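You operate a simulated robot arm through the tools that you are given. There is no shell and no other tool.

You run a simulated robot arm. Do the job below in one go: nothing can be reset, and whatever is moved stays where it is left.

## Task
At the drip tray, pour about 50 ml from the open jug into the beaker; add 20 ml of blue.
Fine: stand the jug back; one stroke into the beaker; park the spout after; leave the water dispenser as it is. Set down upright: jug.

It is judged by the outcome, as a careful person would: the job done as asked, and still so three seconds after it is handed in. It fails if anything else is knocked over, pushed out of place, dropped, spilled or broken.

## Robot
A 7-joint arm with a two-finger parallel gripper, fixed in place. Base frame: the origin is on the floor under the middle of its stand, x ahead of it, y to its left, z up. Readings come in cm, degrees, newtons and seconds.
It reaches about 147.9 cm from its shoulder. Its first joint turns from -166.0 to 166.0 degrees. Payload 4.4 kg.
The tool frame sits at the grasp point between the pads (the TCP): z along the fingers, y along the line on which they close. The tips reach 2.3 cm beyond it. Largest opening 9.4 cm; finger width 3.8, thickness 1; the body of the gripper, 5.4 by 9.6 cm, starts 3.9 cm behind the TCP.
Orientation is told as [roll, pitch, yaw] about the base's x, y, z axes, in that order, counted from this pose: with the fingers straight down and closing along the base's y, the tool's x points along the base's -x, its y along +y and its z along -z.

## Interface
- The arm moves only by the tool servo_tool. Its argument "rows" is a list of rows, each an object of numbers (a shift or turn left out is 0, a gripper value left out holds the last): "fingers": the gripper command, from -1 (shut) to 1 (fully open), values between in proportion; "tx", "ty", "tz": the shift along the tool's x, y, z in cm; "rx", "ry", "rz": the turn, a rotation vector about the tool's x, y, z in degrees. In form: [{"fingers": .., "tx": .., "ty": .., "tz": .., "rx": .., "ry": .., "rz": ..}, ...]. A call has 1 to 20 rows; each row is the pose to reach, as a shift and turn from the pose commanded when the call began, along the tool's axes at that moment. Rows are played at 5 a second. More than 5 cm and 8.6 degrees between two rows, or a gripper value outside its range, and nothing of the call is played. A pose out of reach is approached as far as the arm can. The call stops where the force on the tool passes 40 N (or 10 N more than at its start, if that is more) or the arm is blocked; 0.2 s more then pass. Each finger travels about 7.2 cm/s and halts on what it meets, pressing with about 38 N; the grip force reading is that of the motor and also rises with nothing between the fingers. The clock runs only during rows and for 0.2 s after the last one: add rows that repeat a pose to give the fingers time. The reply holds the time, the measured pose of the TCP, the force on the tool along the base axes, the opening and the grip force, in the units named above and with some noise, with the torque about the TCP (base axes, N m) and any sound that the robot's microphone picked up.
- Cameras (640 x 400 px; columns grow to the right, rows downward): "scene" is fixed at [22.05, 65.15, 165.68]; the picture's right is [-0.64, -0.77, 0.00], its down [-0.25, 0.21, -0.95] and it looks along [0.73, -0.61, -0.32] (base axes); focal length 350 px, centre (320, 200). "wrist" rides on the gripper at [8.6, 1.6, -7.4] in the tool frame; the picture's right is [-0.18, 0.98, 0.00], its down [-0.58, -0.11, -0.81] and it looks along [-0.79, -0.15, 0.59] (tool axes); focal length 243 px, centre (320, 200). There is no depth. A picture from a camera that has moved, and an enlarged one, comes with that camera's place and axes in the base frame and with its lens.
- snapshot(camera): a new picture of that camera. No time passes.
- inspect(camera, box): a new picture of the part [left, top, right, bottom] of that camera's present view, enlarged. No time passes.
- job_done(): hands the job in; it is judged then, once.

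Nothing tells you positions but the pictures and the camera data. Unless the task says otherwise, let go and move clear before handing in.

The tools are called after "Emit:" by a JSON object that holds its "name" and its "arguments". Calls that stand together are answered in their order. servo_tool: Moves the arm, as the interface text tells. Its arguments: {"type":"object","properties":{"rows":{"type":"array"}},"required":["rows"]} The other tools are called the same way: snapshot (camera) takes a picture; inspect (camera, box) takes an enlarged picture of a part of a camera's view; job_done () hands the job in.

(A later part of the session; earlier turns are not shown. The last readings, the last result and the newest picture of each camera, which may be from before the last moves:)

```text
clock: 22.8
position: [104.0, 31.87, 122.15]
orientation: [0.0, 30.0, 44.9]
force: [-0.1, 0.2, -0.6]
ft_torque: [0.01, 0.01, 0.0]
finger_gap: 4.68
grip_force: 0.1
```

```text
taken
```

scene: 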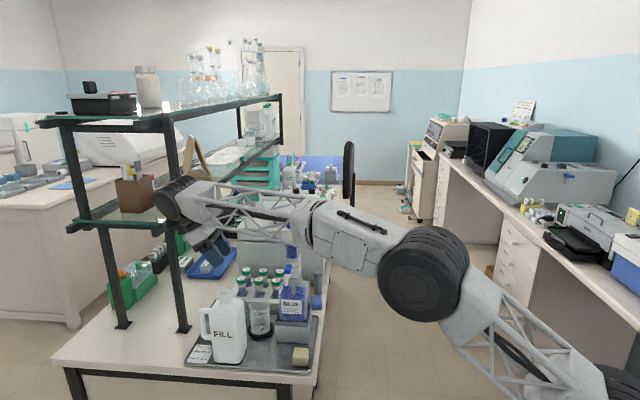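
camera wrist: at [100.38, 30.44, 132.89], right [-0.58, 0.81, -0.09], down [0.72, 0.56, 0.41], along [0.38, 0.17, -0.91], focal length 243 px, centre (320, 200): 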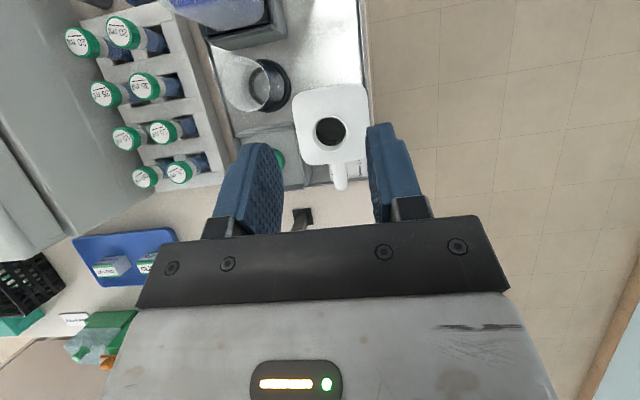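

Emit:
{"name": "inspect", "arguments": {"camera": "wrist", "box": [280, 70, 390, 200]}}

Emit:
{"name": "inspect", "arguments": {"camera": "wrist", "box": [200, 30, 320, 150]}}

Emit:
{"name": "inspect", "arguments": {"camera": "wrist", "box": [305, 108, 355, 158]}}

```text
3.08 times, centred on (335, 135) of wrist
camera zoom: at [100.38, 30.44, 132.89], right [-0.58, 0.81, -0.09], down [0.72, 0.56, 0.41], along [0.38, 0.17, -0.91], focal length 746 px, centre (274, 400)
```

zoom: 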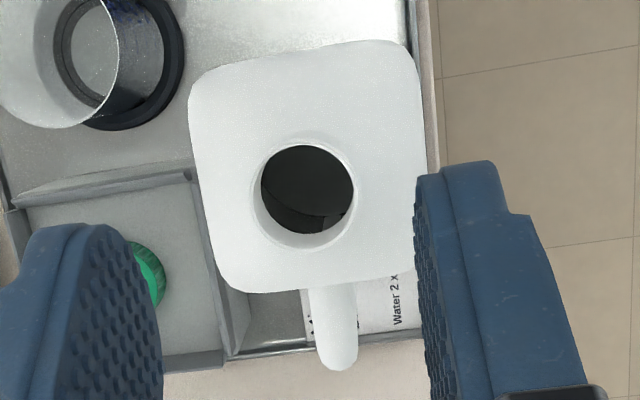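

```text
3.33 times, centred on (260, 90) of wrist
camera zoom: at [100.38, 30.44, 132.89], right [-0.58, 0.81, -0.09], down [0.72, 0.56, 0.41], along [0.38, 0.17, -0.91], focal length 809 px, centre (520, 567)
```

zoom: 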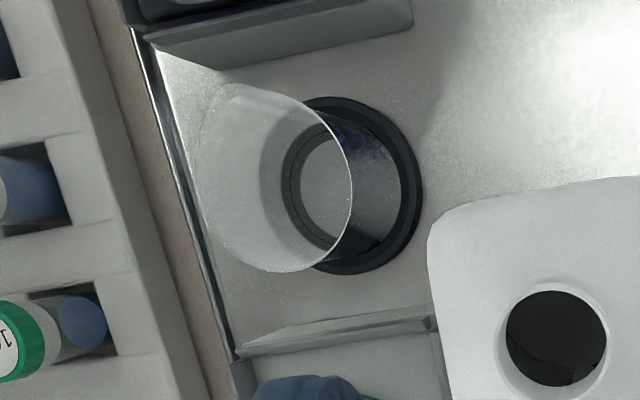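

```text
8.00 times, centred on (330, 133) of wrist
camera zoom: at [100.38, 30.44, 132.89], right [-0.58, 0.81, -0.09], down [0.72, 0.56, 0.41], along [0.38, 0.17, -0.91], focal length 1941 px, centre (240, 736)
```

zoom: 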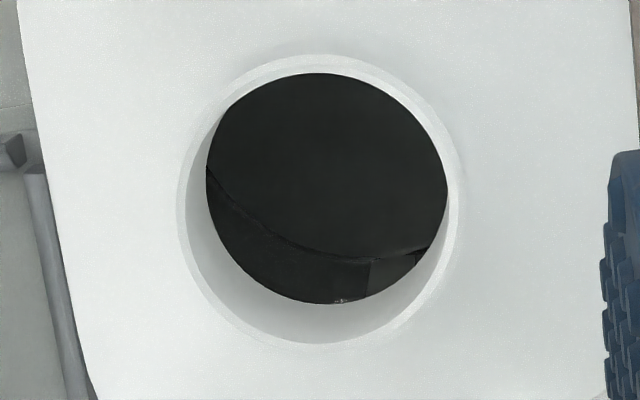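

The jug body is about 8 × 8 cm (e.g. wide enough to take between the pads), with the mouth central. The plan is to grip the body from the bench front, one finger passing through the handle opening, and pour by rolling the wrist. First I'll back off to free space and check that this hand orientation is reachable.

Emit:
{"name": "servo_tool", "arguments": {"rows": [{"tx": 1.5, "ty": 0.5, "tz": -2.6, "ry": -2}, {"tx": 3, "ty": 3, "tz": -5, "ry": -7}, {"tx": 4, "ty": 6, "tz": -6.5, "ry": -12}, {"tx": 4.8, "ty": 9, "tz": -8.4, "ry": -17}, {"tx": 4.8, "ty": 12, "tz": -8.4, "ry": -22}, {"tx": 4.8, "ty": 15, "tz": -8.4, "ry": -27}, {"tx": 4.8, "ty": 16.5, "tz": -8.4, "ry": -30}, {"tx": 4.8, "ty": 16.5, "tz": -8.4, "ry": -30}]}}

Emit:
{"name": "servo_tool", "arguments": {"rows": [{"rz": -7.5}, {"rz": -15}, {"rz": -22.5}, {"rz": -30}, {"rz": -37.5}, {"rz": -45}, {"rz": -52.5}, {"rz": -60}, {"rz": -67.5}, {"rz": -75}, {"rz": -82.5}, {"rz": -90}, {"rz": -90}]}}

```text
clock: 24.6
position: [92.44, 42.99, 132.12]
orientation: [0.0, 0.0, 44.9]
force: [-1.0, 0.4, 0.3]
ft_torque: [-0.01, 0.0, -0.05]
finger_gap: 4.73
grip_force: 0.0
```

```text
clock: 27.4
position: [92.44, 43.13, 131.86]
orientation: [0.0, 0.0, 135.0]
force: [-1.0, -1.0, -0.4]
ft_torque: [-0.03, 0.02, 0.0]
finger_gap: 4.69
grip_force: 0.0
```

Emit:
{"name": "servo_tool", "arguments": {"rows": [{"ry": 7.5}, {"ry": 15}, {"ry": 22.5}, {"ry": 30}, {"ry": 37.5}, {"ry": 45}, {"ry": 45}]}}

Emit:
{"name": "snapshot", "arguments": {"camera": "scene"}}

Emit:
{"name": "snapshot", "arguments": {"camera": "wrist"}}

```text
clock: 29.0
position: [92.28, 43.12, 131.94]
orientation: [0.1, 45.1, 135.0]
force: [-0.4, 0.2, 0.5]
ft_torque: [0.02, 0.0, 0.0]
finger_gap: 4.71
grip_force: 0.1
```

```text
taken
```

scene: 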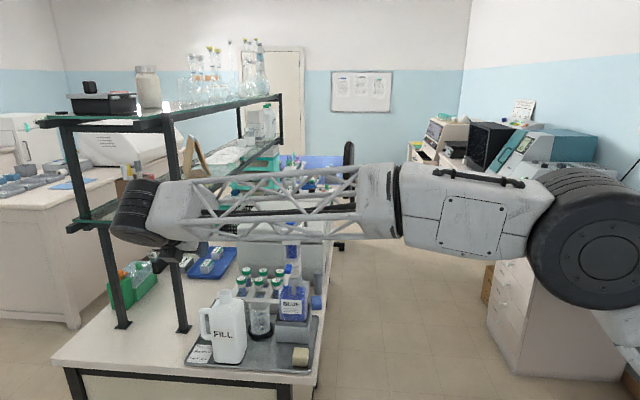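

```text
taken
camera wrist: at [91.96, 41.57, 143.26], right [-0.79, -0.6, -0.13], down [-0.62, 0.77, 0.16], along [0.01, 0.2, -0.98], focal length 243 px, centre (320, 200)
```

wrist: 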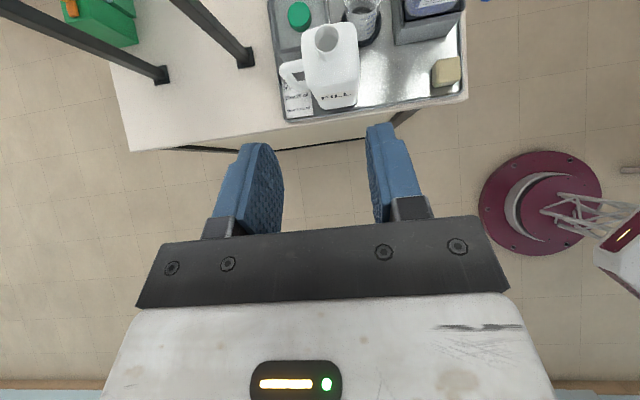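

Emit:
{"name": "servo_tool", "arguments": {"rows": [{"ry": 7.5}, {"ry": 15}, {"ry": 22.5}, {"ry": 30}, {"ry": 37.5}, {"ry": 45}, {"ry": 45}]}}

Emit:
{"name": "snapshot", "arguments": {"camera": "scene"}}

Emit:
{"name": "snapshot", "arguments": {"camera": "wrist"}}

```text
clock: 30.6
position: [92.29, 43.05, 131.96]
orientation: [179.7, 90.0, -45.3]
force: [0.3, -0.3, 0.0]
ft_torque: [0.0, 0.04, 0.0]
finger_gap: 4.71
grip_force: 0.0
```

```text
taken
```

scene: 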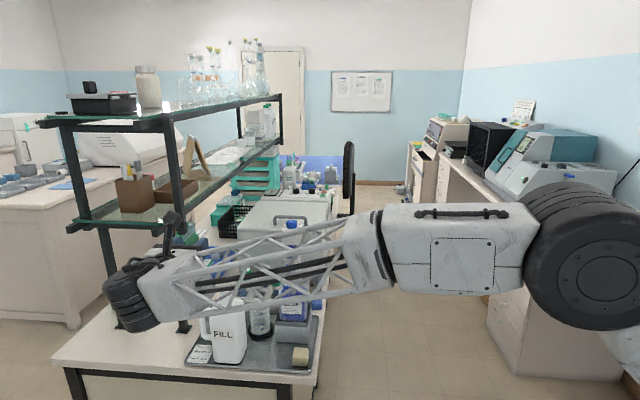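

```text
taken
camera wrist: at [86.08, 47.39, 140.49], right [-0.69, -0.7, -0.18], down [-0.49, 0.65, -0.58], along [0.52, -0.31, -0.79], focal length 243 px, centre (320, 200)
```

wrist: 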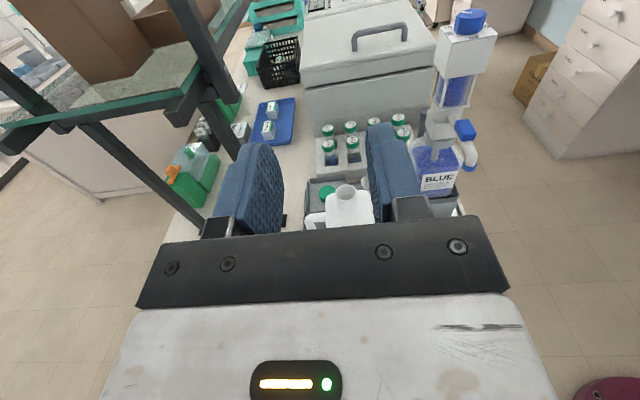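

This hand orientation is reachable: fingers now point straight at the jug's front with the camera on top. I'll open the gripper and descend in free space in front of the bench.

Emit:
{"name": "servo_tool", "arguments": {"rows": [{"tx": -4, "fingers": 1}, {"tx": -8, "fingers": 1}, {"tx": -12, "fingers": 1}, {"tx": -16, "fingers": 1}, {"tx": -20, "fingers": 1}, {"tx": -24, "fingers": 1}, {"tx": -27, "fingers": 1}, {"tx": -27, "fingers": 1}]}}

Emit:
{"name": "snapshot", "arguments": {"camera": "scene"}}

Emit:
{"name": "snapshot", "arguments": {"camera": "wrist"}}

```text
clock: 32.4
position: [92.36, 43.02, 104.96]
orientation: [48.9, 90.0, -176.1]
force: [-0.4, -0.3, 0.3]
ft_torque: [0.01, -0.01, 0.0]
finger_gap: 9.38
grip_force: 0.0
```

```text
taken
```

scene: 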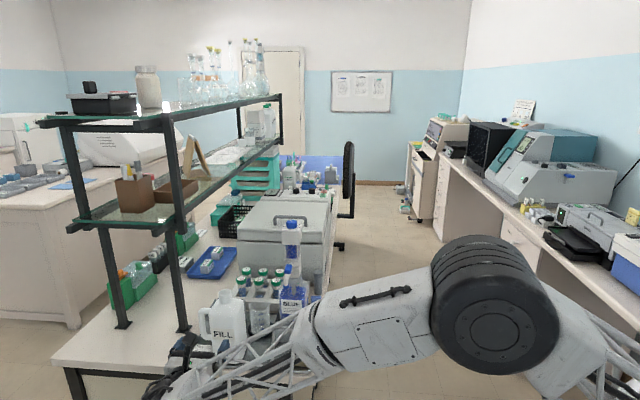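

```text
taken
camera wrist: at [86.2, 47.24, 113.6], right [-0.7, -0.69, -0.18], down [-0.49, 0.65, -0.58], along [0.52, -0.31, -0.79], focal length 243 px, centre (320, 200)
```

wrist: 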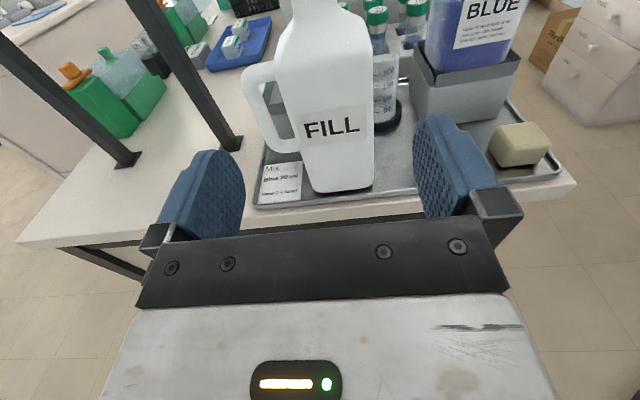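

Emit:
{"name": "inspect", "arguments": {"camera": "wrist", "box": [220, 0, 440, 210]}}

```text
1.90 times, centred on (330, 105) of wrist
camera zoom: at [86.2, 47.24, 113.6], right [-0.7, -0.69, -0.18], down [-0.49, 0.65, -0.58], along [0.52, -0.31, -0.79], focal length 462 px, centre (301, 381)
```

zoom: 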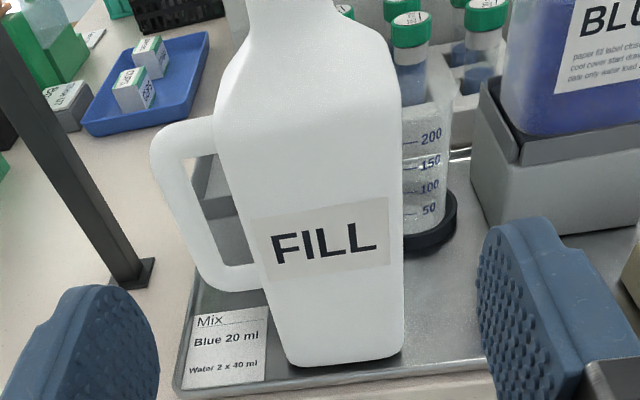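

The handle window spans about z 95–102 and leaves roughly 0.6 cm on each side of the finger if I enter at the jug's centre line. I'll lower to z≈98.7 and check the alignment before moving in.

Emit:
{"name": "servo_tool", "arguments": {"rows": [{"tx": -2}, {"tx": -4}, {"tx": -6.3}, {"tx": -6.3, "tz": 2}, {"tx": -6.3, "tz": 4}, {"tx": -6.3, "tz": 6}, {"tx": -6.3, "tz": 6}]}}

Emit:
{"name": "snapshot", "arguments": {"camera": "wrist"}}

Emit:
{"name": "snapshot", "arguments": {"camera": "scene"}}

```text
clock: 34.0
position: [96.58, 38.71, 98.76]
orientation: [123.2, 90.0, -101.9]
force: [0.0, 0.5, -0.3]
ft_torque: [-0.01, -0.02, -0.02]
finger_gap: 9.4
grip_force: 0.1
```

```text
taken
camera wrist: at [90.31, 43.08, 107.23], right [-0.7, -0.69, -0.18], down [-0.49, 0.65, -0.58], along [0.52, -0.31, -0.79], focal length 243 px, centre (320, 200)
```

wrist: 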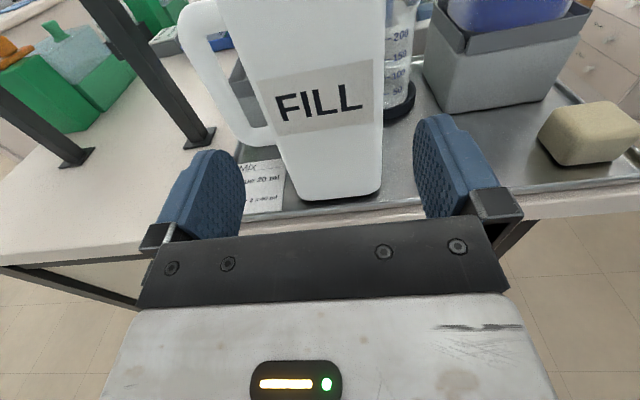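

```text
taken
```

scene: 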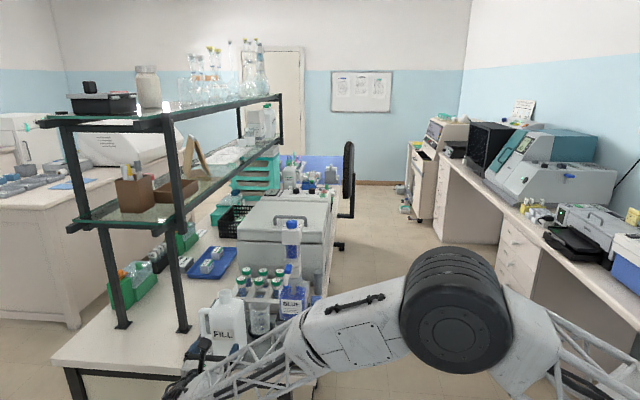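

Emit:
{"name": "inspect", "arguments": {"camera": "wrist", "box": [170, 0, 430, 220]}}

```text
1.82 times, centred on (300, 110) of wrist
camera zoom: at [90.31, 43.08, 107.23], right [-0.7, -0.69, -0.18], down [-0.49, 0.65, -0.58], along [0.52, -0.31, -0.79], focal length 441 px, centre (356, 364)
```

zoom: 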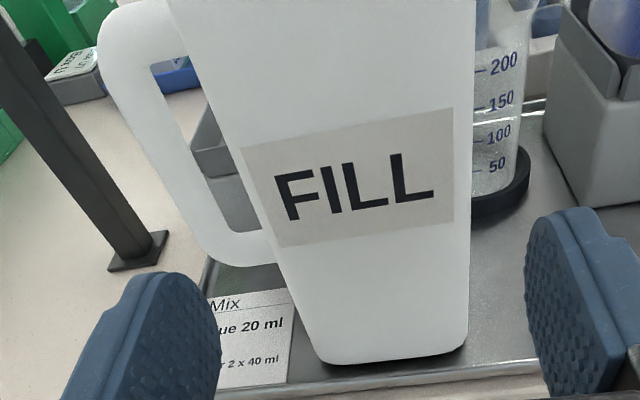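

Clearances look good (about 0.5–0.9 cm on every side). I'll shift 0.14 cm to the jug's centre and advance slowly, stopping halfway for a check.

Emit:
{"name": "servo_tool", "arguments": {"rows": [{"ty": 0.14, "tz": 1}, {"ty": 0.14, "tz": 2}, {"ty": 0.14, "tz": 3}, {"ty": 0.14, "tz": 4.5}, {"ty": 0.14, "tz": 4.5}]}}

Emit:
{"name": "inspect", "arguments": {"camera": "wrist", "box": [150, 0, 500, 220]}}

Emit:
{"name": "inspect", "arguments": {"camera": "scene", "box": [170, 270, 310, 390]}}

```text
clock: 35.2
position: [99.61, 35.42, 98.8]
orientation: [-132.7, 90.1, 2.2]
force: [-0.6, -0.7, -0.4]
ft_torque: [0.01, 0.05, -0.01]
finger_gap: 9.4
grip_force: 0.0
```

```text
1.82 times, centred on (325, 110) of wrist
camera zoom: at [93.4, 39.74, 107.37], right [-0.69, -0.69, -0.18], down [-0.49, 0.65, -0.58], along [0.52, -0.31, -0.79], focal length 441 px, centre (311, 364)
```

zoom: 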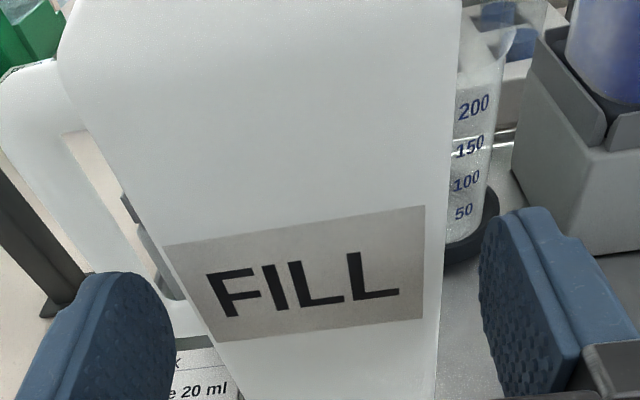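

```text
3.33 times, centred on (240, 330) of scene
camera zoom: at [22.05, 65.15, 165.68], right [-0.64, -0.77, 0.0], down [-0.25, 0.21, -0.95], along [0.73, -0.61, -0.32], focal length 1168 px, centre (587, -233)
```

zoom: 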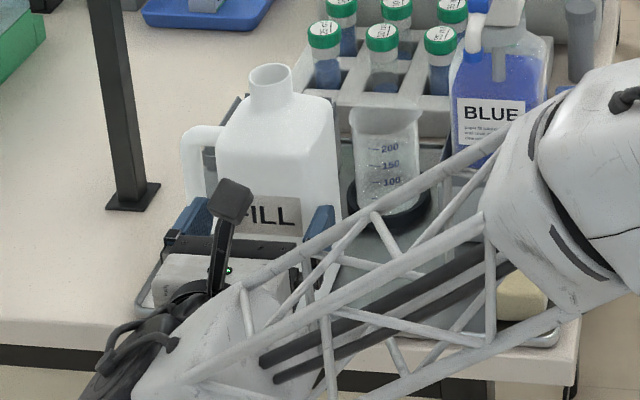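

Both fingers line up with about 1 cm of clearance. I'll advance the last 4.2 cm.

Emit:
{"name": "servo_tool", "arguments": {"rows": [{"tz": 0.8}, {"tz": 1.6}, {"tz": 2.4}, {"tz": 3.2}, {"tz": 4.2}, {"tz": 4.2}]}}

Emit:
{"name": "inspect", "arguments": {"camera": "wrist", "box": [150, 0, 500, 220]}}

Emit:
{"name": "inspect", "arguments": {"camera": "scene", "box": [170, 270, 310, 390]}}

```text
clock: 36.6
position: [102.65, 32.48, 98.74]
orientation: [131.7, 90.0, -93.3]
force: [0.0, -0.8, -0.1]
ft_torque: [0.0, 0.0, 0.01]
finger_gap: 9.4
grip_force: 0.1
```

```text
1.82 times, centred on (325, 110) of wrist
camera zoom: at [96.45, 36.75, 107.31], right [-0.7, -0.69, -0.18], down [-0.49, 0.65, -0.58], along [0.52, -0.31, -0.79], focal length 441 px, centre (311, 364)
```

zoom: 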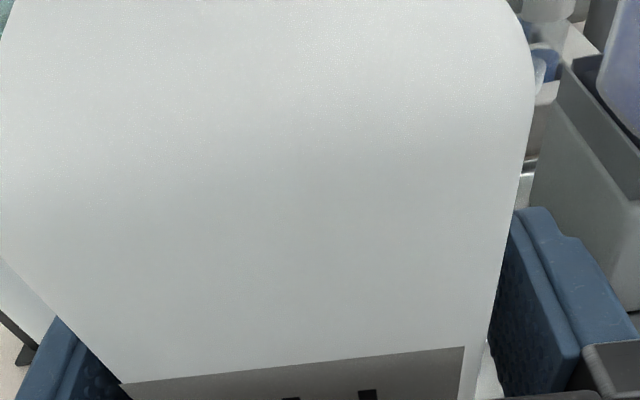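

```text
3.33 times, centred on (240, 330) of scene
camera zoom: at [22.05, 65.15, 165.68], right [-0.64, -0.77, 0.0], down [-0.25, 0.21, -0.95], along [0.73, -0.61, -0.32], focal length 1168 px, centre (587, -233)
```

zoom: 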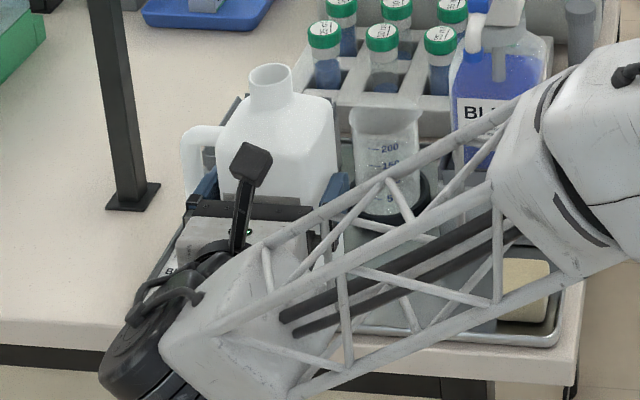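

Emit:
{"name": "servo_tool", "arguments": {"rows": [{"fingers": 0.88}, {"fingers": 0.78}, {"fingers": 0.7}, {"fingers": 0.6}, {"fingers": 0.4}, {"fingers": 0.2}, {"fingers": 0.2}]}}

Emit:
{"name": "inspect", "arguments": {"camera": "scene", "box": [170, 270, 310, 390]}}

Emit:
{"name": "inspect", "arguments": {"camera": "wrist", "box": [150, 0, 500, 220]}}

```text
clock: 38.2
position: [102.63, 32.5, 98.81]
orientation: [-127.0, 89.9, 8.0]
force: [0.5, 0.4, 2.3]
ft_torque: [-0.1, 0.08, 0.03]
finger_gap: 8.29
grip_force: 38.3
```

```text
3.33 times, centred on (240, 330) of scene
camera zoom: at [22.05, 65.15, 165.68], right [-0.64, -0.77, 0.0], down [-0.25, 0.21, -0.95], along [0.73, -0.61, -0.32], focal length 1168 px, centre (587, -233)
```

zoom: 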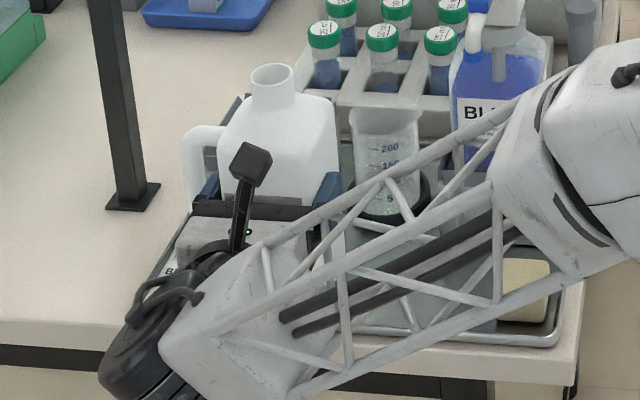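

```text
1.82 times, centred on (325, 110) of wrist
camera zoom: at [96.43, 36.77, 107.33], right [-0.69, -0.69, -0.18], down [-0.49, 0.65, -0.58], along [0.52, -0.31, -0.79], focal length 441 px, centre (311, 364)
```

zoom: 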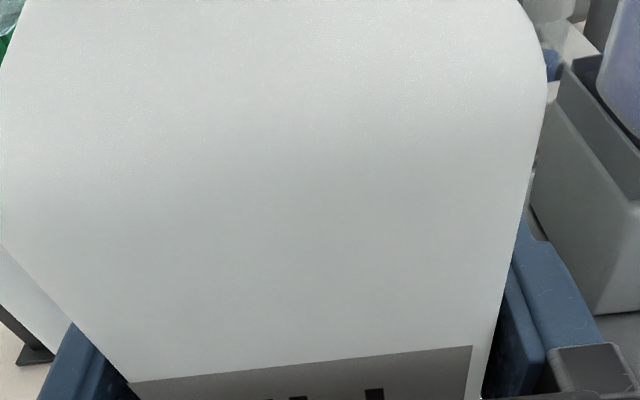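

The jug is held firmly (8.3 cm gap, 38 N). I'll lift it a little and read its weight.

Emit:
{"name": "servo_tool", "arguments": {"rows": [{"tx": 0.4}, {"tx": 0.8}, {"tx": 1.4}, {"tx": 2}, {"tx": 2}, {"tx": 2}]}}

Emit:
{"name": "inspect", "arguments": {"camera": "scene", "box": [170, 270, 310, 390]}}

Emit:
{"name": "servo_tool", "arguments": {"rows": [{"tx": 0}, {"tx": 0}]}}

Emit:
{"name": "servo_tool", "arguments": {"rows": [{"tx": 0}, {"tx": 0}]}}

```text
clock: 39.6
position: [102.63, 32.41, 100.72]
orientation: [73.7, 90.1, -151.3]
force: [0.5, 0.0, -4.7]
ft_torque: [0.01, 0.04, 0.01]
finger_gap: 8.27
grip_force: 38.4
```

```text
3.33 times, centred on (240, 330) of scene
camera zoom: at [22.05, 65.15, 165.68], right [-0.64, -0.77, 0.0], down [-0.25, 0.21, -0.95], along [0.73, -0.61, -0.32], focal length 1168 px, centre (587, -233)
```

zoom: 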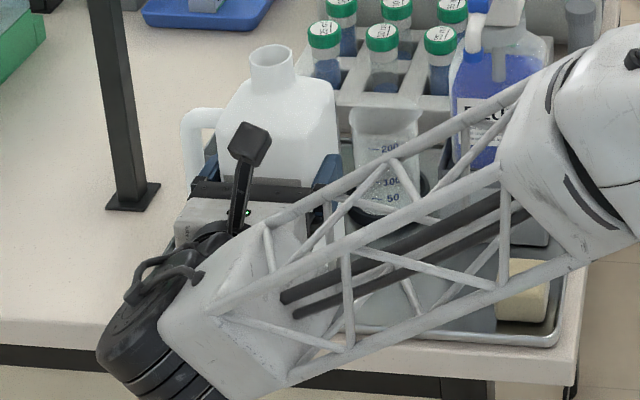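

```text
clock: 40.2
position: [102.65, 32.38, 100.59]
orientation: [71.8, 90.0, -153.3]
force: [0.3, -0.3, -4.7]
ft_torque: [0.06, 0.06, 0.02]
finger_gap: 8.28
grip_force: 37.8
```

```text
clock: 40.8
position: [102.49, 32.41, 100.63]
orientation: [68.9, 90.0, -156.1]
force: [0.7, 0.3, -4.2]
ft_torque: [0.02, 0.04, 0.0]
finger_gap: 8.29
grip_force: 37.8
```

The jug weighs about 0.47 kg with contents, held level. I'll raise it well above the beaker, then turn it about 30° and move it over the pour position while still upright.

Emit:
{"name": "servo_tool", "arguments": {"rows": [{"tx": 1}, {"tx": 2}, {"tx": 3.2}, {"tx": 4.4}, {"tx": 5.6}, {"tx": 6.8}, {"tx": 8}, {"tx": 9.2}, {"tx": 10.4}, {"tx": 11.3}, {"tx": 11.3}]}}

Emit:
{"name": "snapshot", "arguments": {"camera": "scene"}}

Emit:
{"name": "snapshot", "arguments": {"camera": "wrist"}}

```text
clock: 43.2
position: [102.47, 32.54, 111.87]
orientation: [70.3, 89.9, -154.6]
force: [0.3, -0.2, -4.1]
ft_torque: [0.02, 0.06, -0.03]
finger_gap: 8.24
grip_force: 37.7
```

```text
taken
```

scene: 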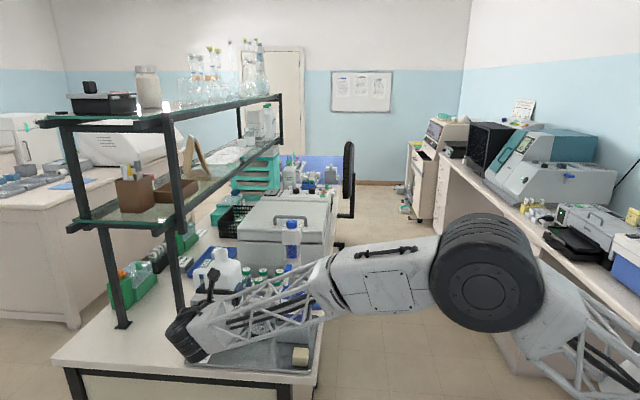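

```text
taken
camera wrist: at [96.26, 36.97, 120.38], right [-0.7, -0.69, -0.18], down [-0.49, 0.65, -0.58], along [0.52, -0.31, -0.79], focal length 243 px, centre (320, 200)
```

wrist: 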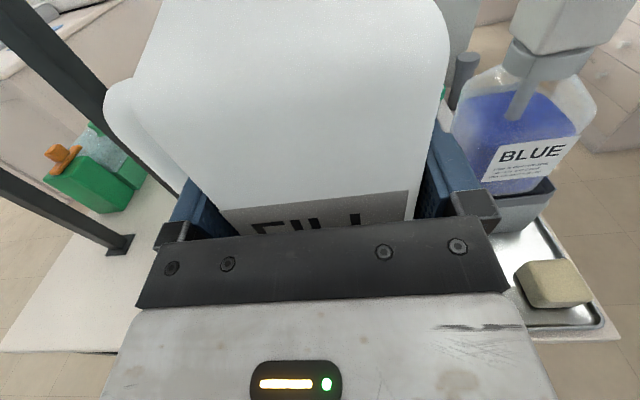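

Emit:
{"name": "servo_tool", "arguments": {"rows": [{"rx": 4, "ty": -0.4, "tz": 0.6}, {"rx": 8, "ty": -0.8, "tz": 1.2}, {"rx": 12, "ty": -1.2, "tz": 1.7}, {"rx": 16, "ty": -1.6, "tz": 2.3}, {"rx": 20, "ty": -2.0, "tz": 2.8}, {"rx": 24, "ty": -2.4, "tz": 3.4}, {"rx": 28, "ty": -2.8, "tz": 3.9}, {"rx": 30, "ty": -2.97, "tz": 4.2}, {"rx": 30, "ty": -2.97, "tz": 4.2}]}}

Emit:
{"name": "snapshot", "arguments": {"camera": "scene"}}

Emit:
{"name": "snapshot", "arguments": {"camera": "wrist"}}

```text
clock: 45.2
position: [107.8, 31.6, 111.82]
orientation: [42.4, 90.0, -152.6]
force: [0.8, 0.1, -5.1]
ft_torque: [0.03, 0.08, -0.01]
finger_gap: 8.27
grip_force: 38.1
```

```text
taken
```

scene: 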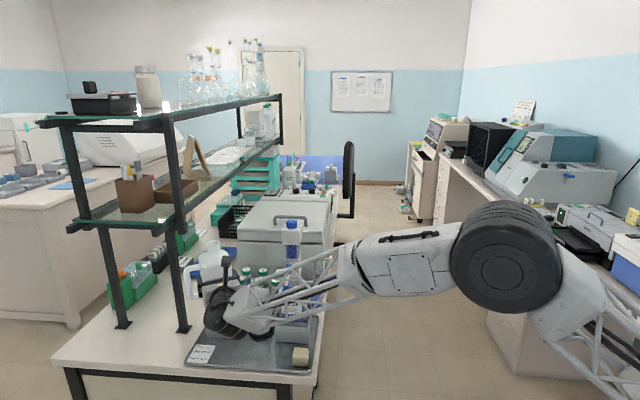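

```text
taken
camera wrist: at [100.38, 32.21, 120.49], right [-0.25, -0.95, -0.18], down [-0.75, 0.31, -0.58], along [0.61, -0.01, -0.79], focal length 243 px, centre (320, 200)
```

wrist: 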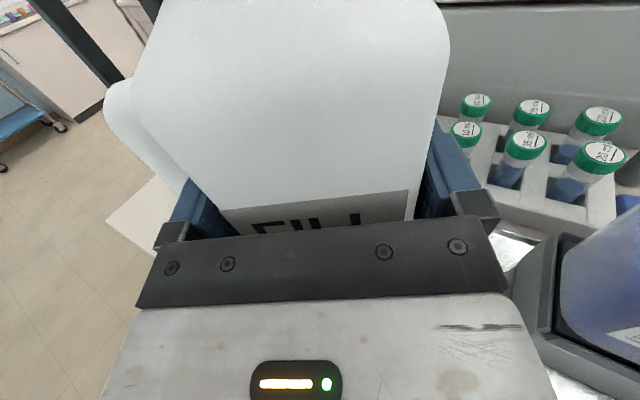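

The jug is upright above the pour spot and clear of the spout and dispenser. I'll tilt it to 70° up here, well before anything should flow, and check.

Emit:
{"name": "servo_tool", "arguments": {"rows": [{"rz": 5}, {"rz": 10}, {"rz": 15}, {"rz": 20}, {"rz": 25}, {"rz": 30}, {"rz": 35}, {"rz": 40}, {"rz": 44}, {"rz": 48}, {"rz": 52}, {"rz": 55}, {"rz": 55}]}}

Emit:
{"name": "snapshot", "arguments": {"camera": "scene"}}

Emit:
{"name": "inspect", "arguments": {"camera": "scene", "box": [180, 220, 320, 370]}}

```text
clock: 48.0
position: [107.85, 31.75, 111.76]
orientation: [-89.9, 35.1, 75.0]
force: [0.0, 0.1, -5.0]
ft_torque: [-0.13, 0.14, 0.01]
finger_gap: 8.28
grip_force: 37.5
```

```text
taken
```

scene: 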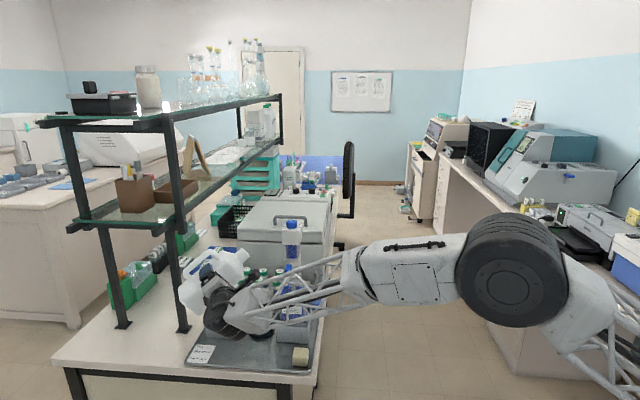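

```text
2.67 times, centred on (250, 295) of scene
camera zoom: at [22.05, 65.15, 165.68], right [-0.64, -0.77, 0.0], down [-0.25, 0.21, -0.95], along [0.73, -0.61, -0.32], focal length 934 px, centre (507, -53)
```

zoom: 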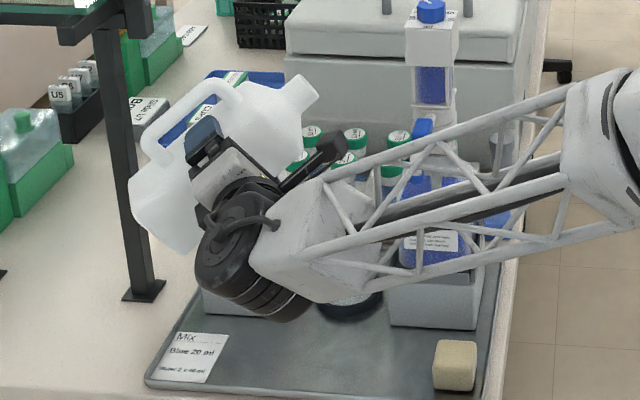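

The tilt works and the jug sits as modelled, but the forearm hides the beaker from the scene camera here. I'll lower part of the way and swing the hand another 30° about the beaker so I can watch the level.

Emit:
{"name": "servo_tool", "arguments": {"rows": [{"tx": -0.57, "ty": 0.82}, {"tx": -1.15, "ty": 1.64}, {"tx": -1.72, "ty": 2.46}, {"tx": -2.3, "ty": 3.28}, {"tx": -2.87, "ty": 4.1}, {"tx": -2.87, "ty": 4.1}]}}

Emit:
{"name": "servo_tool", "arguments": {"rows": [{"tx": 0.26, "ty": 0.18, "tz": -0.7, "rx": 2.15, "ry": -3.07}, {"tx": 0.52, "ty": 0.36, "tz": -1.4, "rx": 4.3, "ry": -6.14}, {"tx": 0.78, "ty": 0.55, "tz": -2.1, "rx": 6.45, "ry": -9.2}, {"tx": 1.04, "ty": 0.73, "tz": -2.8, "rx": 8.6, "ry": -12.3}, {"tx": 1.3, "ty": 0.91, "tz": -3.5, "rx": 10.75, "ry": -15.36}, {"tx": 1.56, "ty": 1.1, "tz": -4.2, "rx": 12.9, "ry": -18.4}, {"tx": 1.82, "ty": 1.28, "tz": -4.9, "rx": 15.05, "ry": -21.5}, {"tx": 2.085, "ty": 1.46, "tz": -5.63, "rx": 17.2, "ry": -24.57}, {"tx": 2.085, "ty": 1.46, "tz": -5.63, "rx": 17.2, "ry": -24.57}]}}

Emit:
{"name": "snapshot", "arguments": {"camera": "scene"}}

Emit:
{"name": "inspect", "arguments": {"camera": "scene", "box": [180, 220, 320, 370]}}

```text
clock: 49.4
position: [107.61, 31.69, 106.96]
orientation: [-90.0, 35.0, 75.0]
force: [0.6, -0.8, -4.0]
ft_torque: [-0.15, 0.13, -0.03]
finger_gap: 8.27
grip_force: 37.7
```

```text
clock: 51.4
position: [101.54, 32.28, 107.42]
orientation: [-89.5, 35.0, 103.7]
force: [-0.1, 0.1, -4.8]
ft_torque: [-0.15, 0.07, 0.0]
finger_gap: 8.27
grip_force: 38.0
out of reach, approached as far as the arm can: row 7, 8, 9
```

```text
taken
```

scene: 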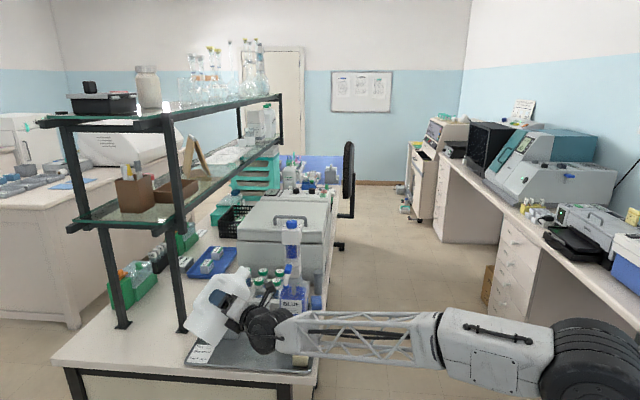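

```text
2.67 times, centred on (250, 295) of scene
camera zoom: at [22.05, 65.15, 165.68], right [-0.64, -0.77, 0.0], down [-0.25, 0.21, -0.95], along [0.73, -0.61, -0.32], focal length 934 px, centre (507, -53)
```

zoom: 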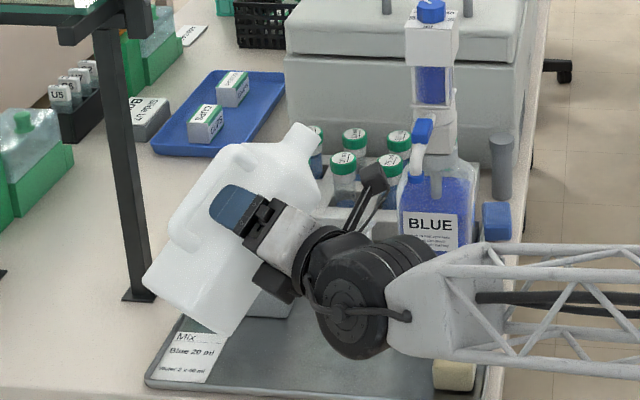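

The extra swing hit the arm's reach limit and the wrist still hides the beaker, so I'll go back to the previous heading. I'll pour in small steps there and raise the hand to look between steps.

Emit:
{"name": "servo_tool", "arguments": {"rows": [{"tx": 0.06, "ty": 0.04, "tz": 0.77, "rx": -2.15, "ry": 3.07}, {"tx": 0.12, "ty": 0.09, "tz": 1.54, "rx": -4.3, "ry": 6.14}, {"tx": 0.19, "ty": 0.13, "tz": 2.31, "rx": -6.45, "ry": 9.2}, {"tx": 0.25, "ty": 0.18, "tz": 3.08, "rx": -8.6, "ry": 12.3}, {"tx": 0.31, "ty": 0.22, "tz": 3.85, "rx": -10.75, "ry": 15.36}, {"tx": 0.38, "ty": 0.26, "tz": 4.6, "rx": -12.9, "ry": 18.4}, {"tx": 0.44, "ty": 0.31, "tz": 5.4, "rx": -15.05, "ry": 21.5}, {"tx": 0.502, "ty": 0.352, "tz": 6.15, "rx": -17.2, "ry": 24.57}, {"tx": 0.502, "ty": 0.352, "tz": 6.15, "rx": -17.2, "ry": 24.57}]}}

Emit:
{"name": "servo_tool", "arguments": {"rows": [{"tx": 0}, {"tx": 0}]}}

Emit:
{"name": "inspect", "arguments": {"camera": "scene", "box": [180, 220, 320, 370]}}

Emit:
{"name": "snapshot", "arguments": {"camera": "wrist"}}

```text
clock: 53.4
position: [107.55, 33.19, 107.37]
orientation: [-89.9, 35.0, 75.0]
force: [1.2, -0.3, -4.5]
ft_torque: [-0.12, 0.12, 0.01]
finger_gap: 8.25
grip_force: 38.0
```

```text
clock: 54.0
position: [107.42, 33.34, 107.28]
orientation: [-90.0, 35.0, 75.0]
force: [0.3, 0.8, -4.8]
ft_torque: [-0.11, 0.11, -0.01]
finger_gap: 8.25
grip_force: 37.9
```

```text
2.67 times, centred on (250, 295) of scene
camera zoom: at [22.05, 65.15, 165.68], right [-0.64, -0.77, 0.0], down [-0.25, 0.21, -0.95], along [0.73, -0.61, -0.32], focal length 934 px, centre (507, -53)
```

zoom: 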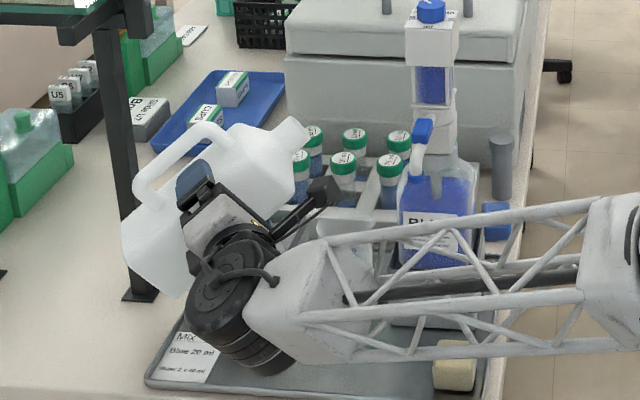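

```text
taken
camera wrist: at [98.41, 27.62, 110.83], right [-0.11, -0.4, -0.91], down [-0.64, 0.73, -0.24], along [0.76, 0.56, -0.33], focal length 243 px, centre (320, 200)
```

wrist: 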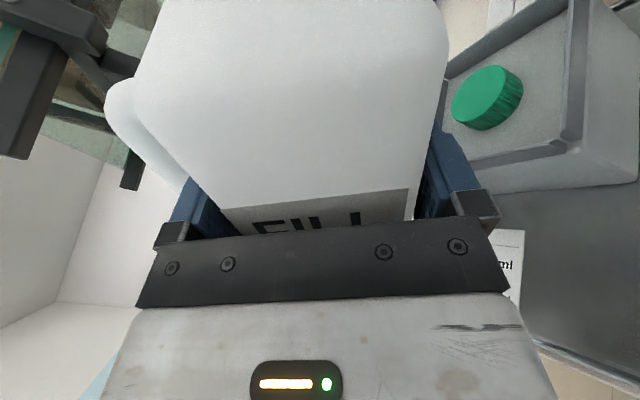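

Emit:
{"name": "servo_tool", "arguments": {"rows": [{"tx": -0.05, "ty": 0.9, "tz": 0.2}, {"tx": -0.1, "ty": 1.8, "tz": 0.4}, {"tx": -0.14, "ty": 2.75, "tz": 0.61}, {"tx": -0.14, "ty": 2.75, "tz": 0.61}]}}

Emit:
{"name": "servo_tool", "arguments": {"rows": [{"rz": 3}, {"rz": 6}, {"rz": 9}, {"rz": 12}, {"rz": 15}, {"rz": 17}, {"rz": 17}]}}

Emit:
{"name": "inspect", "arguments": {"camera": "scene", "box": [180, 220, 320, 370]}}

Emit:
{"name": "snapshot", "arguments": {"camera": "wrist"}}

```text
clock: 55.0
position: [107.81, 31.66, 105.09]
orientation: [-90.0, 35.0, 75.0]
force: [0.5, -0.2, -4.4]
ft_torque: [-0.15, 0.11, 0.0]
finger_gap: 8.28
grip_force: 38.1
```

```text
clock: 56.6
position: [107.71, 31.82, 105.1]
orientation: [-90.0, 18.0, 75.0]
force: [-0.5, 0.1, -4.7]
ft_torque: [-0.1, 0.09, -0.01]
finger_gap: 8.26
grip_force: 38.3
```

```text
2.67 times, centred on (250, 295) of scene
camera zoom: at [22.05, 65.15, 165.68], right [-0.64, -0.77, 0.0], down [-0.25, 0.21, -0.95], along [0.73, -0.61, -0.32], focal length 934 px, centre (507, -53)
```

zoom: 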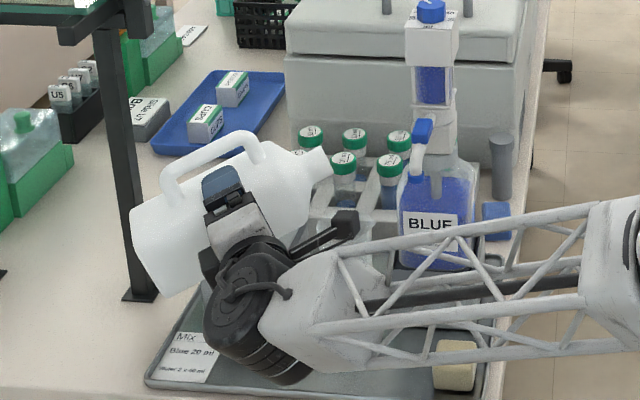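

```text
taken
camera wrist: at [98.4, 25.43, 106.14], right [-0.03, -0.12, -0.99], down [-0.63, 0.78, -0.08], along [0.78, 0.62, -0.1], focal length 243 px, centre (320, 200)
```

wrist: 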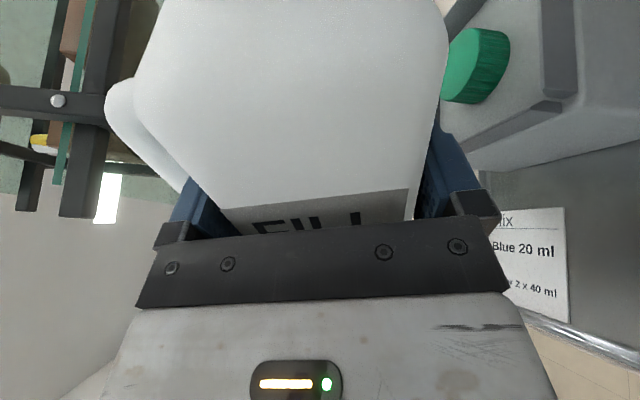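

The lip projects where my model puts it, about 1 cm on the near side of the beaker's centre. I'll lower 1.5 cm and continue tilting to 80°, then creep.

Emit:
{"name": "servo_tool", "arguments": {"rows": [{"tx": -0.23, "ty": 0.71}, {"tx": -0.46, "ty": 1.43}, {"tx": -0.46, "ty": 1.43, "rz": 2}, {"tx": -0.46, "ty": 1.43, "rz": 4}, {"tx": -0.46, "ty": 1.43, "rz": 6}, {"tx": -0.46, "ty": 1.43, "rz": 8}, {"tx": -0.46, "ty": 1.43, "rz": 8}]}}

Emit:
{"name": "inspect", "arguments": {"camera": "scene", "box": [220, 250, 310, 350]}}

```text
clock: 58.2
position: [107.97, 31.62, 103.68]
orientation: [-90.0, 9.9, 75.0]
force: [0.1, 0.1, -4.1]
ft_torque: [-0.09, 0.1, 0.0]
finger_gap: 8.25
grip_force: 38.5
```

```text
4.00 times, centred on (265, 300) of scene
camera zoom: at [22.05, 65.15, 165.68], right [-0.64, -0.77, 0.0], down [-0.25, 0.21, -0.95], along [0.73, -0.61, -0.32], focal length 1401 px, centre (540, -200)
```

zoom: 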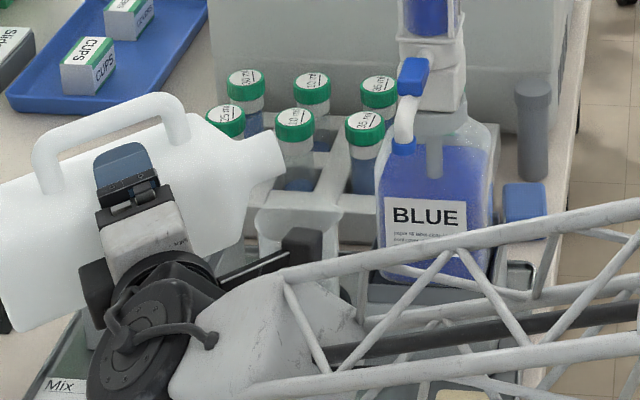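

Emit:
{"name": "inspect", "arguments": {"camera": "scene", "box": [240, 270, 290, 320]}}

```text
8.00 times, centred on (265, 295) of scene
camera zoom: at [22.05, 65.15, 165.68], right [-0.64, -0.77, 0.0], down [-0.25, 0.21, -0.95], along [0.73, -0.61, -0.32], focal length 2802 px, centre (760, -560)
```

zoom: 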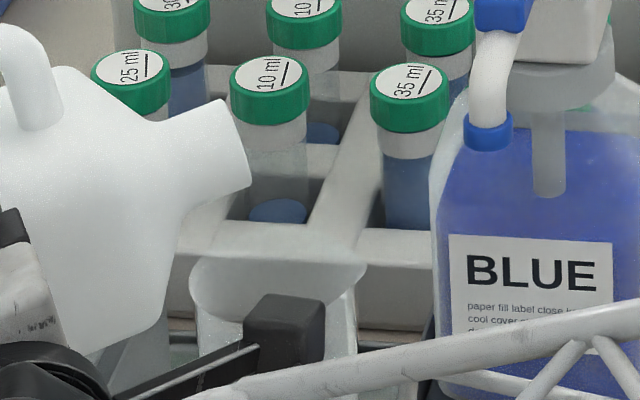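

The lip is about 1 cm inside the rim on the near side and about 4 cm above it, as wanted. Now I'll creep the tilt while watching the stream, sound and weight.

Emit:
{"name": "servo_tool", "arguments": {"rows": [{"rz": 0.7}, {"rz": 1.4}, {"rz": 2}, {"rz": 2}, {"rz": 2}]}}

Emit:
{"name": "inspect", "arguments": {"camera": "scene", "box": [240, 270, 290, 320]}}

```text
clock: 59.4
position: [107.94, 31.7, 103.49]
orientation: [-90.1, 8.0, 75.0]
force: [0.4, 0.3, -4.0]
ft_torque: [-0.06, 0.1, 0.0]
finger_gap: 8.27
grip_force: 38.4
```

```text
8.00 times, centred on (265, 295) of scene
camera zoom: at [22.05, 65.15, 165.68], right [-0.64, -0.77, 0.0], down [-0.25, 0.21, -0.95], along [0.73, -0.61, -0.32], focal length 2802 px, centre (760, -560)
```

zoom: 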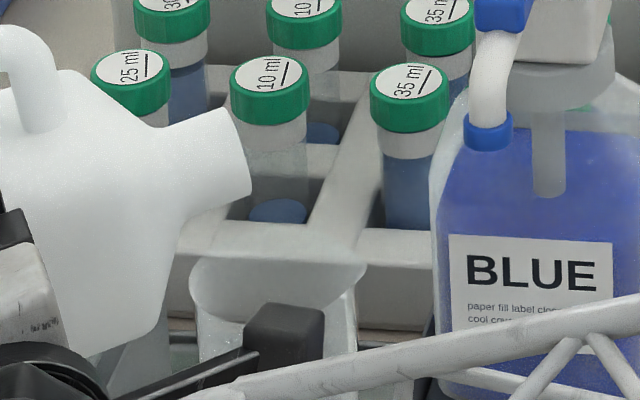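

Emit:
{"name": "servo_tool", "arguments": {"rows": [{"rz": 0.5}, {"rz": 1}, {"rz": 1.5}, {"rz": 2}, {"rz": 2}, {"rz": 2}]}}

Emit:
{"name": "inspect", "arguments": {"camera": "scene", "box": [240, 270, 290, 320]}}

```text
clock: 60.8
position: [107.73, 31.82, 103.58]
orientation: [-90.0, 6.0, 75.0]
force: [0.4, -0.2, -4.8]
ft_torque: [-0.04, 0.07, -0.02]
finger_gap: 8.27
grip_force: 38.1
```

```text
8.00 times, centred on (265, 295) of scene
camera zoom: at [22.05, 65.15, 165.68], right [-0.64, -0.77, 0.0], down [-0.25, 0.21, -0.95], along [0.73, -0.61, -0.32], focal length 2802 px, centre (760, -560)
```

zoom: 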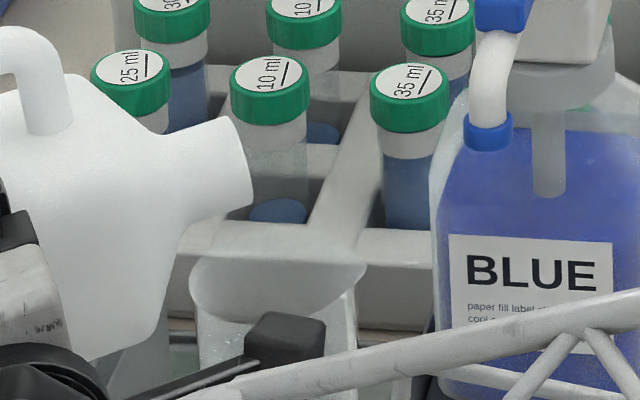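

Emit:
{"name": "servo_tool", "arguments": {"rows": [{"rz": 0.5}, {"rz": 1}, {"rz": 1.5}, {"rz": 1.5}, {"rz": 1.5}]}}

Emit:
{"name": "inspect", "arguments": {"camera": "scene", "box": [240, 270, 290, 320]}}

Emit:
{"name": "servo_tool", "arguments": {"rows": [{"rz": 0.5}, {"rz": 1}, {"rz": 1.5}, {"rz": 1.5}, {"rz": 1.5}]}}

Emit:
{"name": "inspect", "arguments": {"camera": "scene", "box": [240, 270, 290, 320]}}

```text
clock: 62.0
position: [107.93, 31.71, 103.57]
orientation: [-90.1, 4.5, 75.0]
force: [0.1, -0.5, -5.1]
ft_torque: [-0.08, 0.11, 0.04]
finger_gap: 8.26
grip_force: 37.8
```

```text
8.00 times, centred on (265, 295) of scene
camera zoom: at [22.05, 65.15, 165.68], right [-0.64, -0.77, 0.0], down [-0.25, 0.21, -0.95], along [0.73, -0.61, -0.32], focal length 2802 px, centre (760, -560)
```

zoom: 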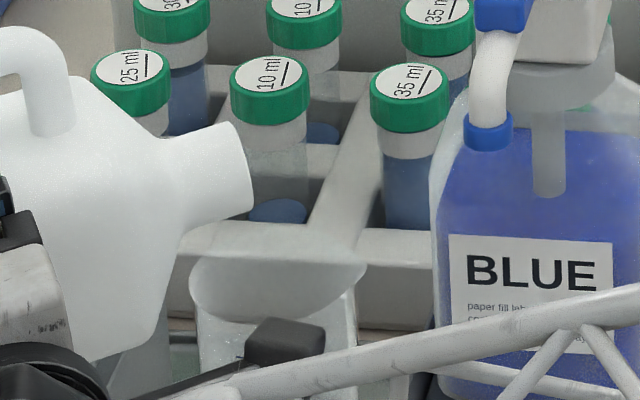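

```text
clock: 63.2
position: [107.96, 31.73, 103.49]
orientation: [-90.0, 3.0, 75.0]
force: [-0.2, -0.4, -5.2]
ft_torque: [-0.03, 0.12, -0.03]
finger_gap: 8.3
grip_force: 38.6
```

```text
8.00 times, centred on (265, 295) of scene
camera zoom: at [22.05, 65.15, 165.68], right [-0.64, -0.77, 0.0], down [-0.25, 0.21, -0.95], along [0.73, -0.61, -0.32], focal length 2802 px, centre (760, -560)
```

zoom: 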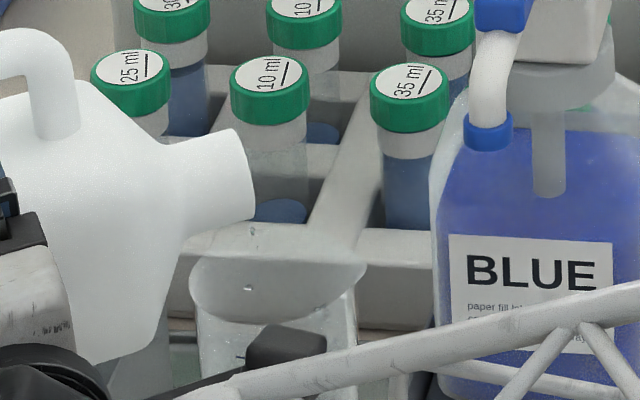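

Drops have started at about 87° and they fall inside the beaker. I'll hold here briefly and watch the rate.

Emit:
{"name": "servo_tool", "arguments": {"rows": [{"rz": 0}, {"rz": 0}, {"rz": 0}]}}

Emit:
{"name": "inspect", "arguments": {"camera": "scene", "box": [240, 280, 290, 330]}}

Emit:
{"name": "servo_tool", "arguments": {"rows": [{"rz": 0}, {"rz": 0}, {"rz": 0}]}}

Emit:
{"name": "inspect", "arguments": {"camera": "scene", "box": [240, 280, 290, 330]}}

```text
clock: 64.0
position: [107.89, 31.71, 103.61]
orientation: [-90.0, 3.0, 75.0]
force: [0.8, -0.4, -3.7]
ft_torque: [-0.06, 0.1, 0.0]
finger_gap: 8.3
grip_force: 37.4
```

```text
8.00 times, centred on (265, 305) of scene
camera zoom: at [22.05, 65.15, 165.68], right [-0.64, -0.77, 0.0], down [-0.25, 0.21, -0.95], along [0.73, -0.61, -0.32], focal length 2802 px, centre (760, -640)
```

zoom: 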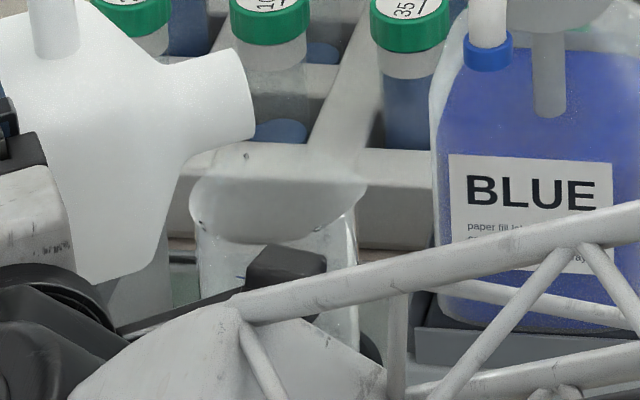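

```text
clock: 64.8
position: [107.92, 31.74, 103.47]
orientation: [-90.0, 3.0, 75.0]
force: [0.7, 0.2, -5.3]
ft_torque: [-0.1, 0.08, -0.03]
finger_gap: 8.27
grip_force: 37.6
```

```text
8.00 times, centred on (265, 305) of scene
camera zoom: at [22.05, 65.15, 165.68], right [-0.64, -0.77, 0.0], down [-0.25, 0.21, -0.95], along [0.73, -0.61, -0.32], focal length 2802 px, centre (760, -640)
```

zoom: 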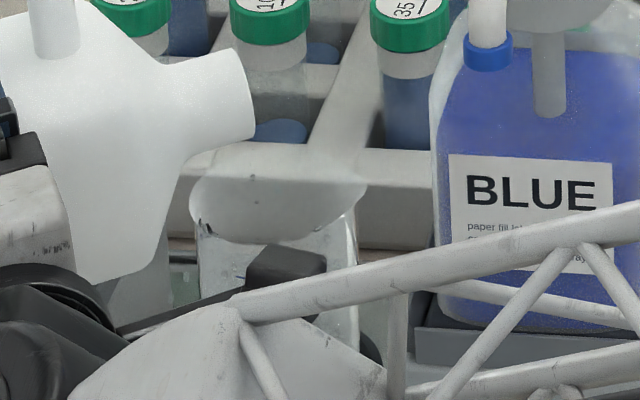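

Emit:
{"name": "inspect", "arguments": {"camera": "scene", "box": [250, 296, 274, 314]}}

Emit:
{"name": "inspect", "arguments": {"camera": "scene", "box": [225, 295, 285, 345]}}

```text
16.00 times, centred on (262, 305) of scene
camera zoom: at [22.05, 65.15, 165.68], right [-0.64, -0.77, 0.0], down [-0.25, 0.21, -0.95], along [0.73, -0.61, -0.32], focal length 5604 px, centre (1248, -1480)
```

zoom: 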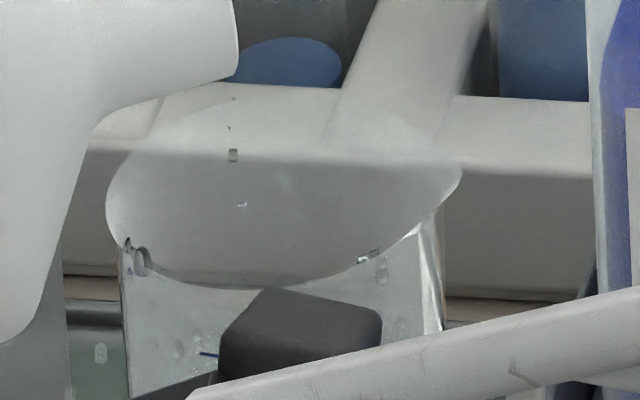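

```text
8.00 times, centred on (255, 320) of scene
camera zoom: at [22.05, 65.15, 165.68], right [-0.64, -0.77, 0.0], down [-0.25, 0.21, -0.95], along [0.73, -0.61, -0.32], focal length 2802 px, centre (840, -760)
```

zoom: 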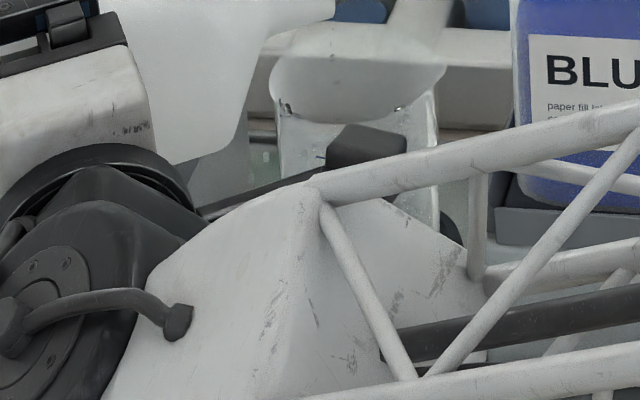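

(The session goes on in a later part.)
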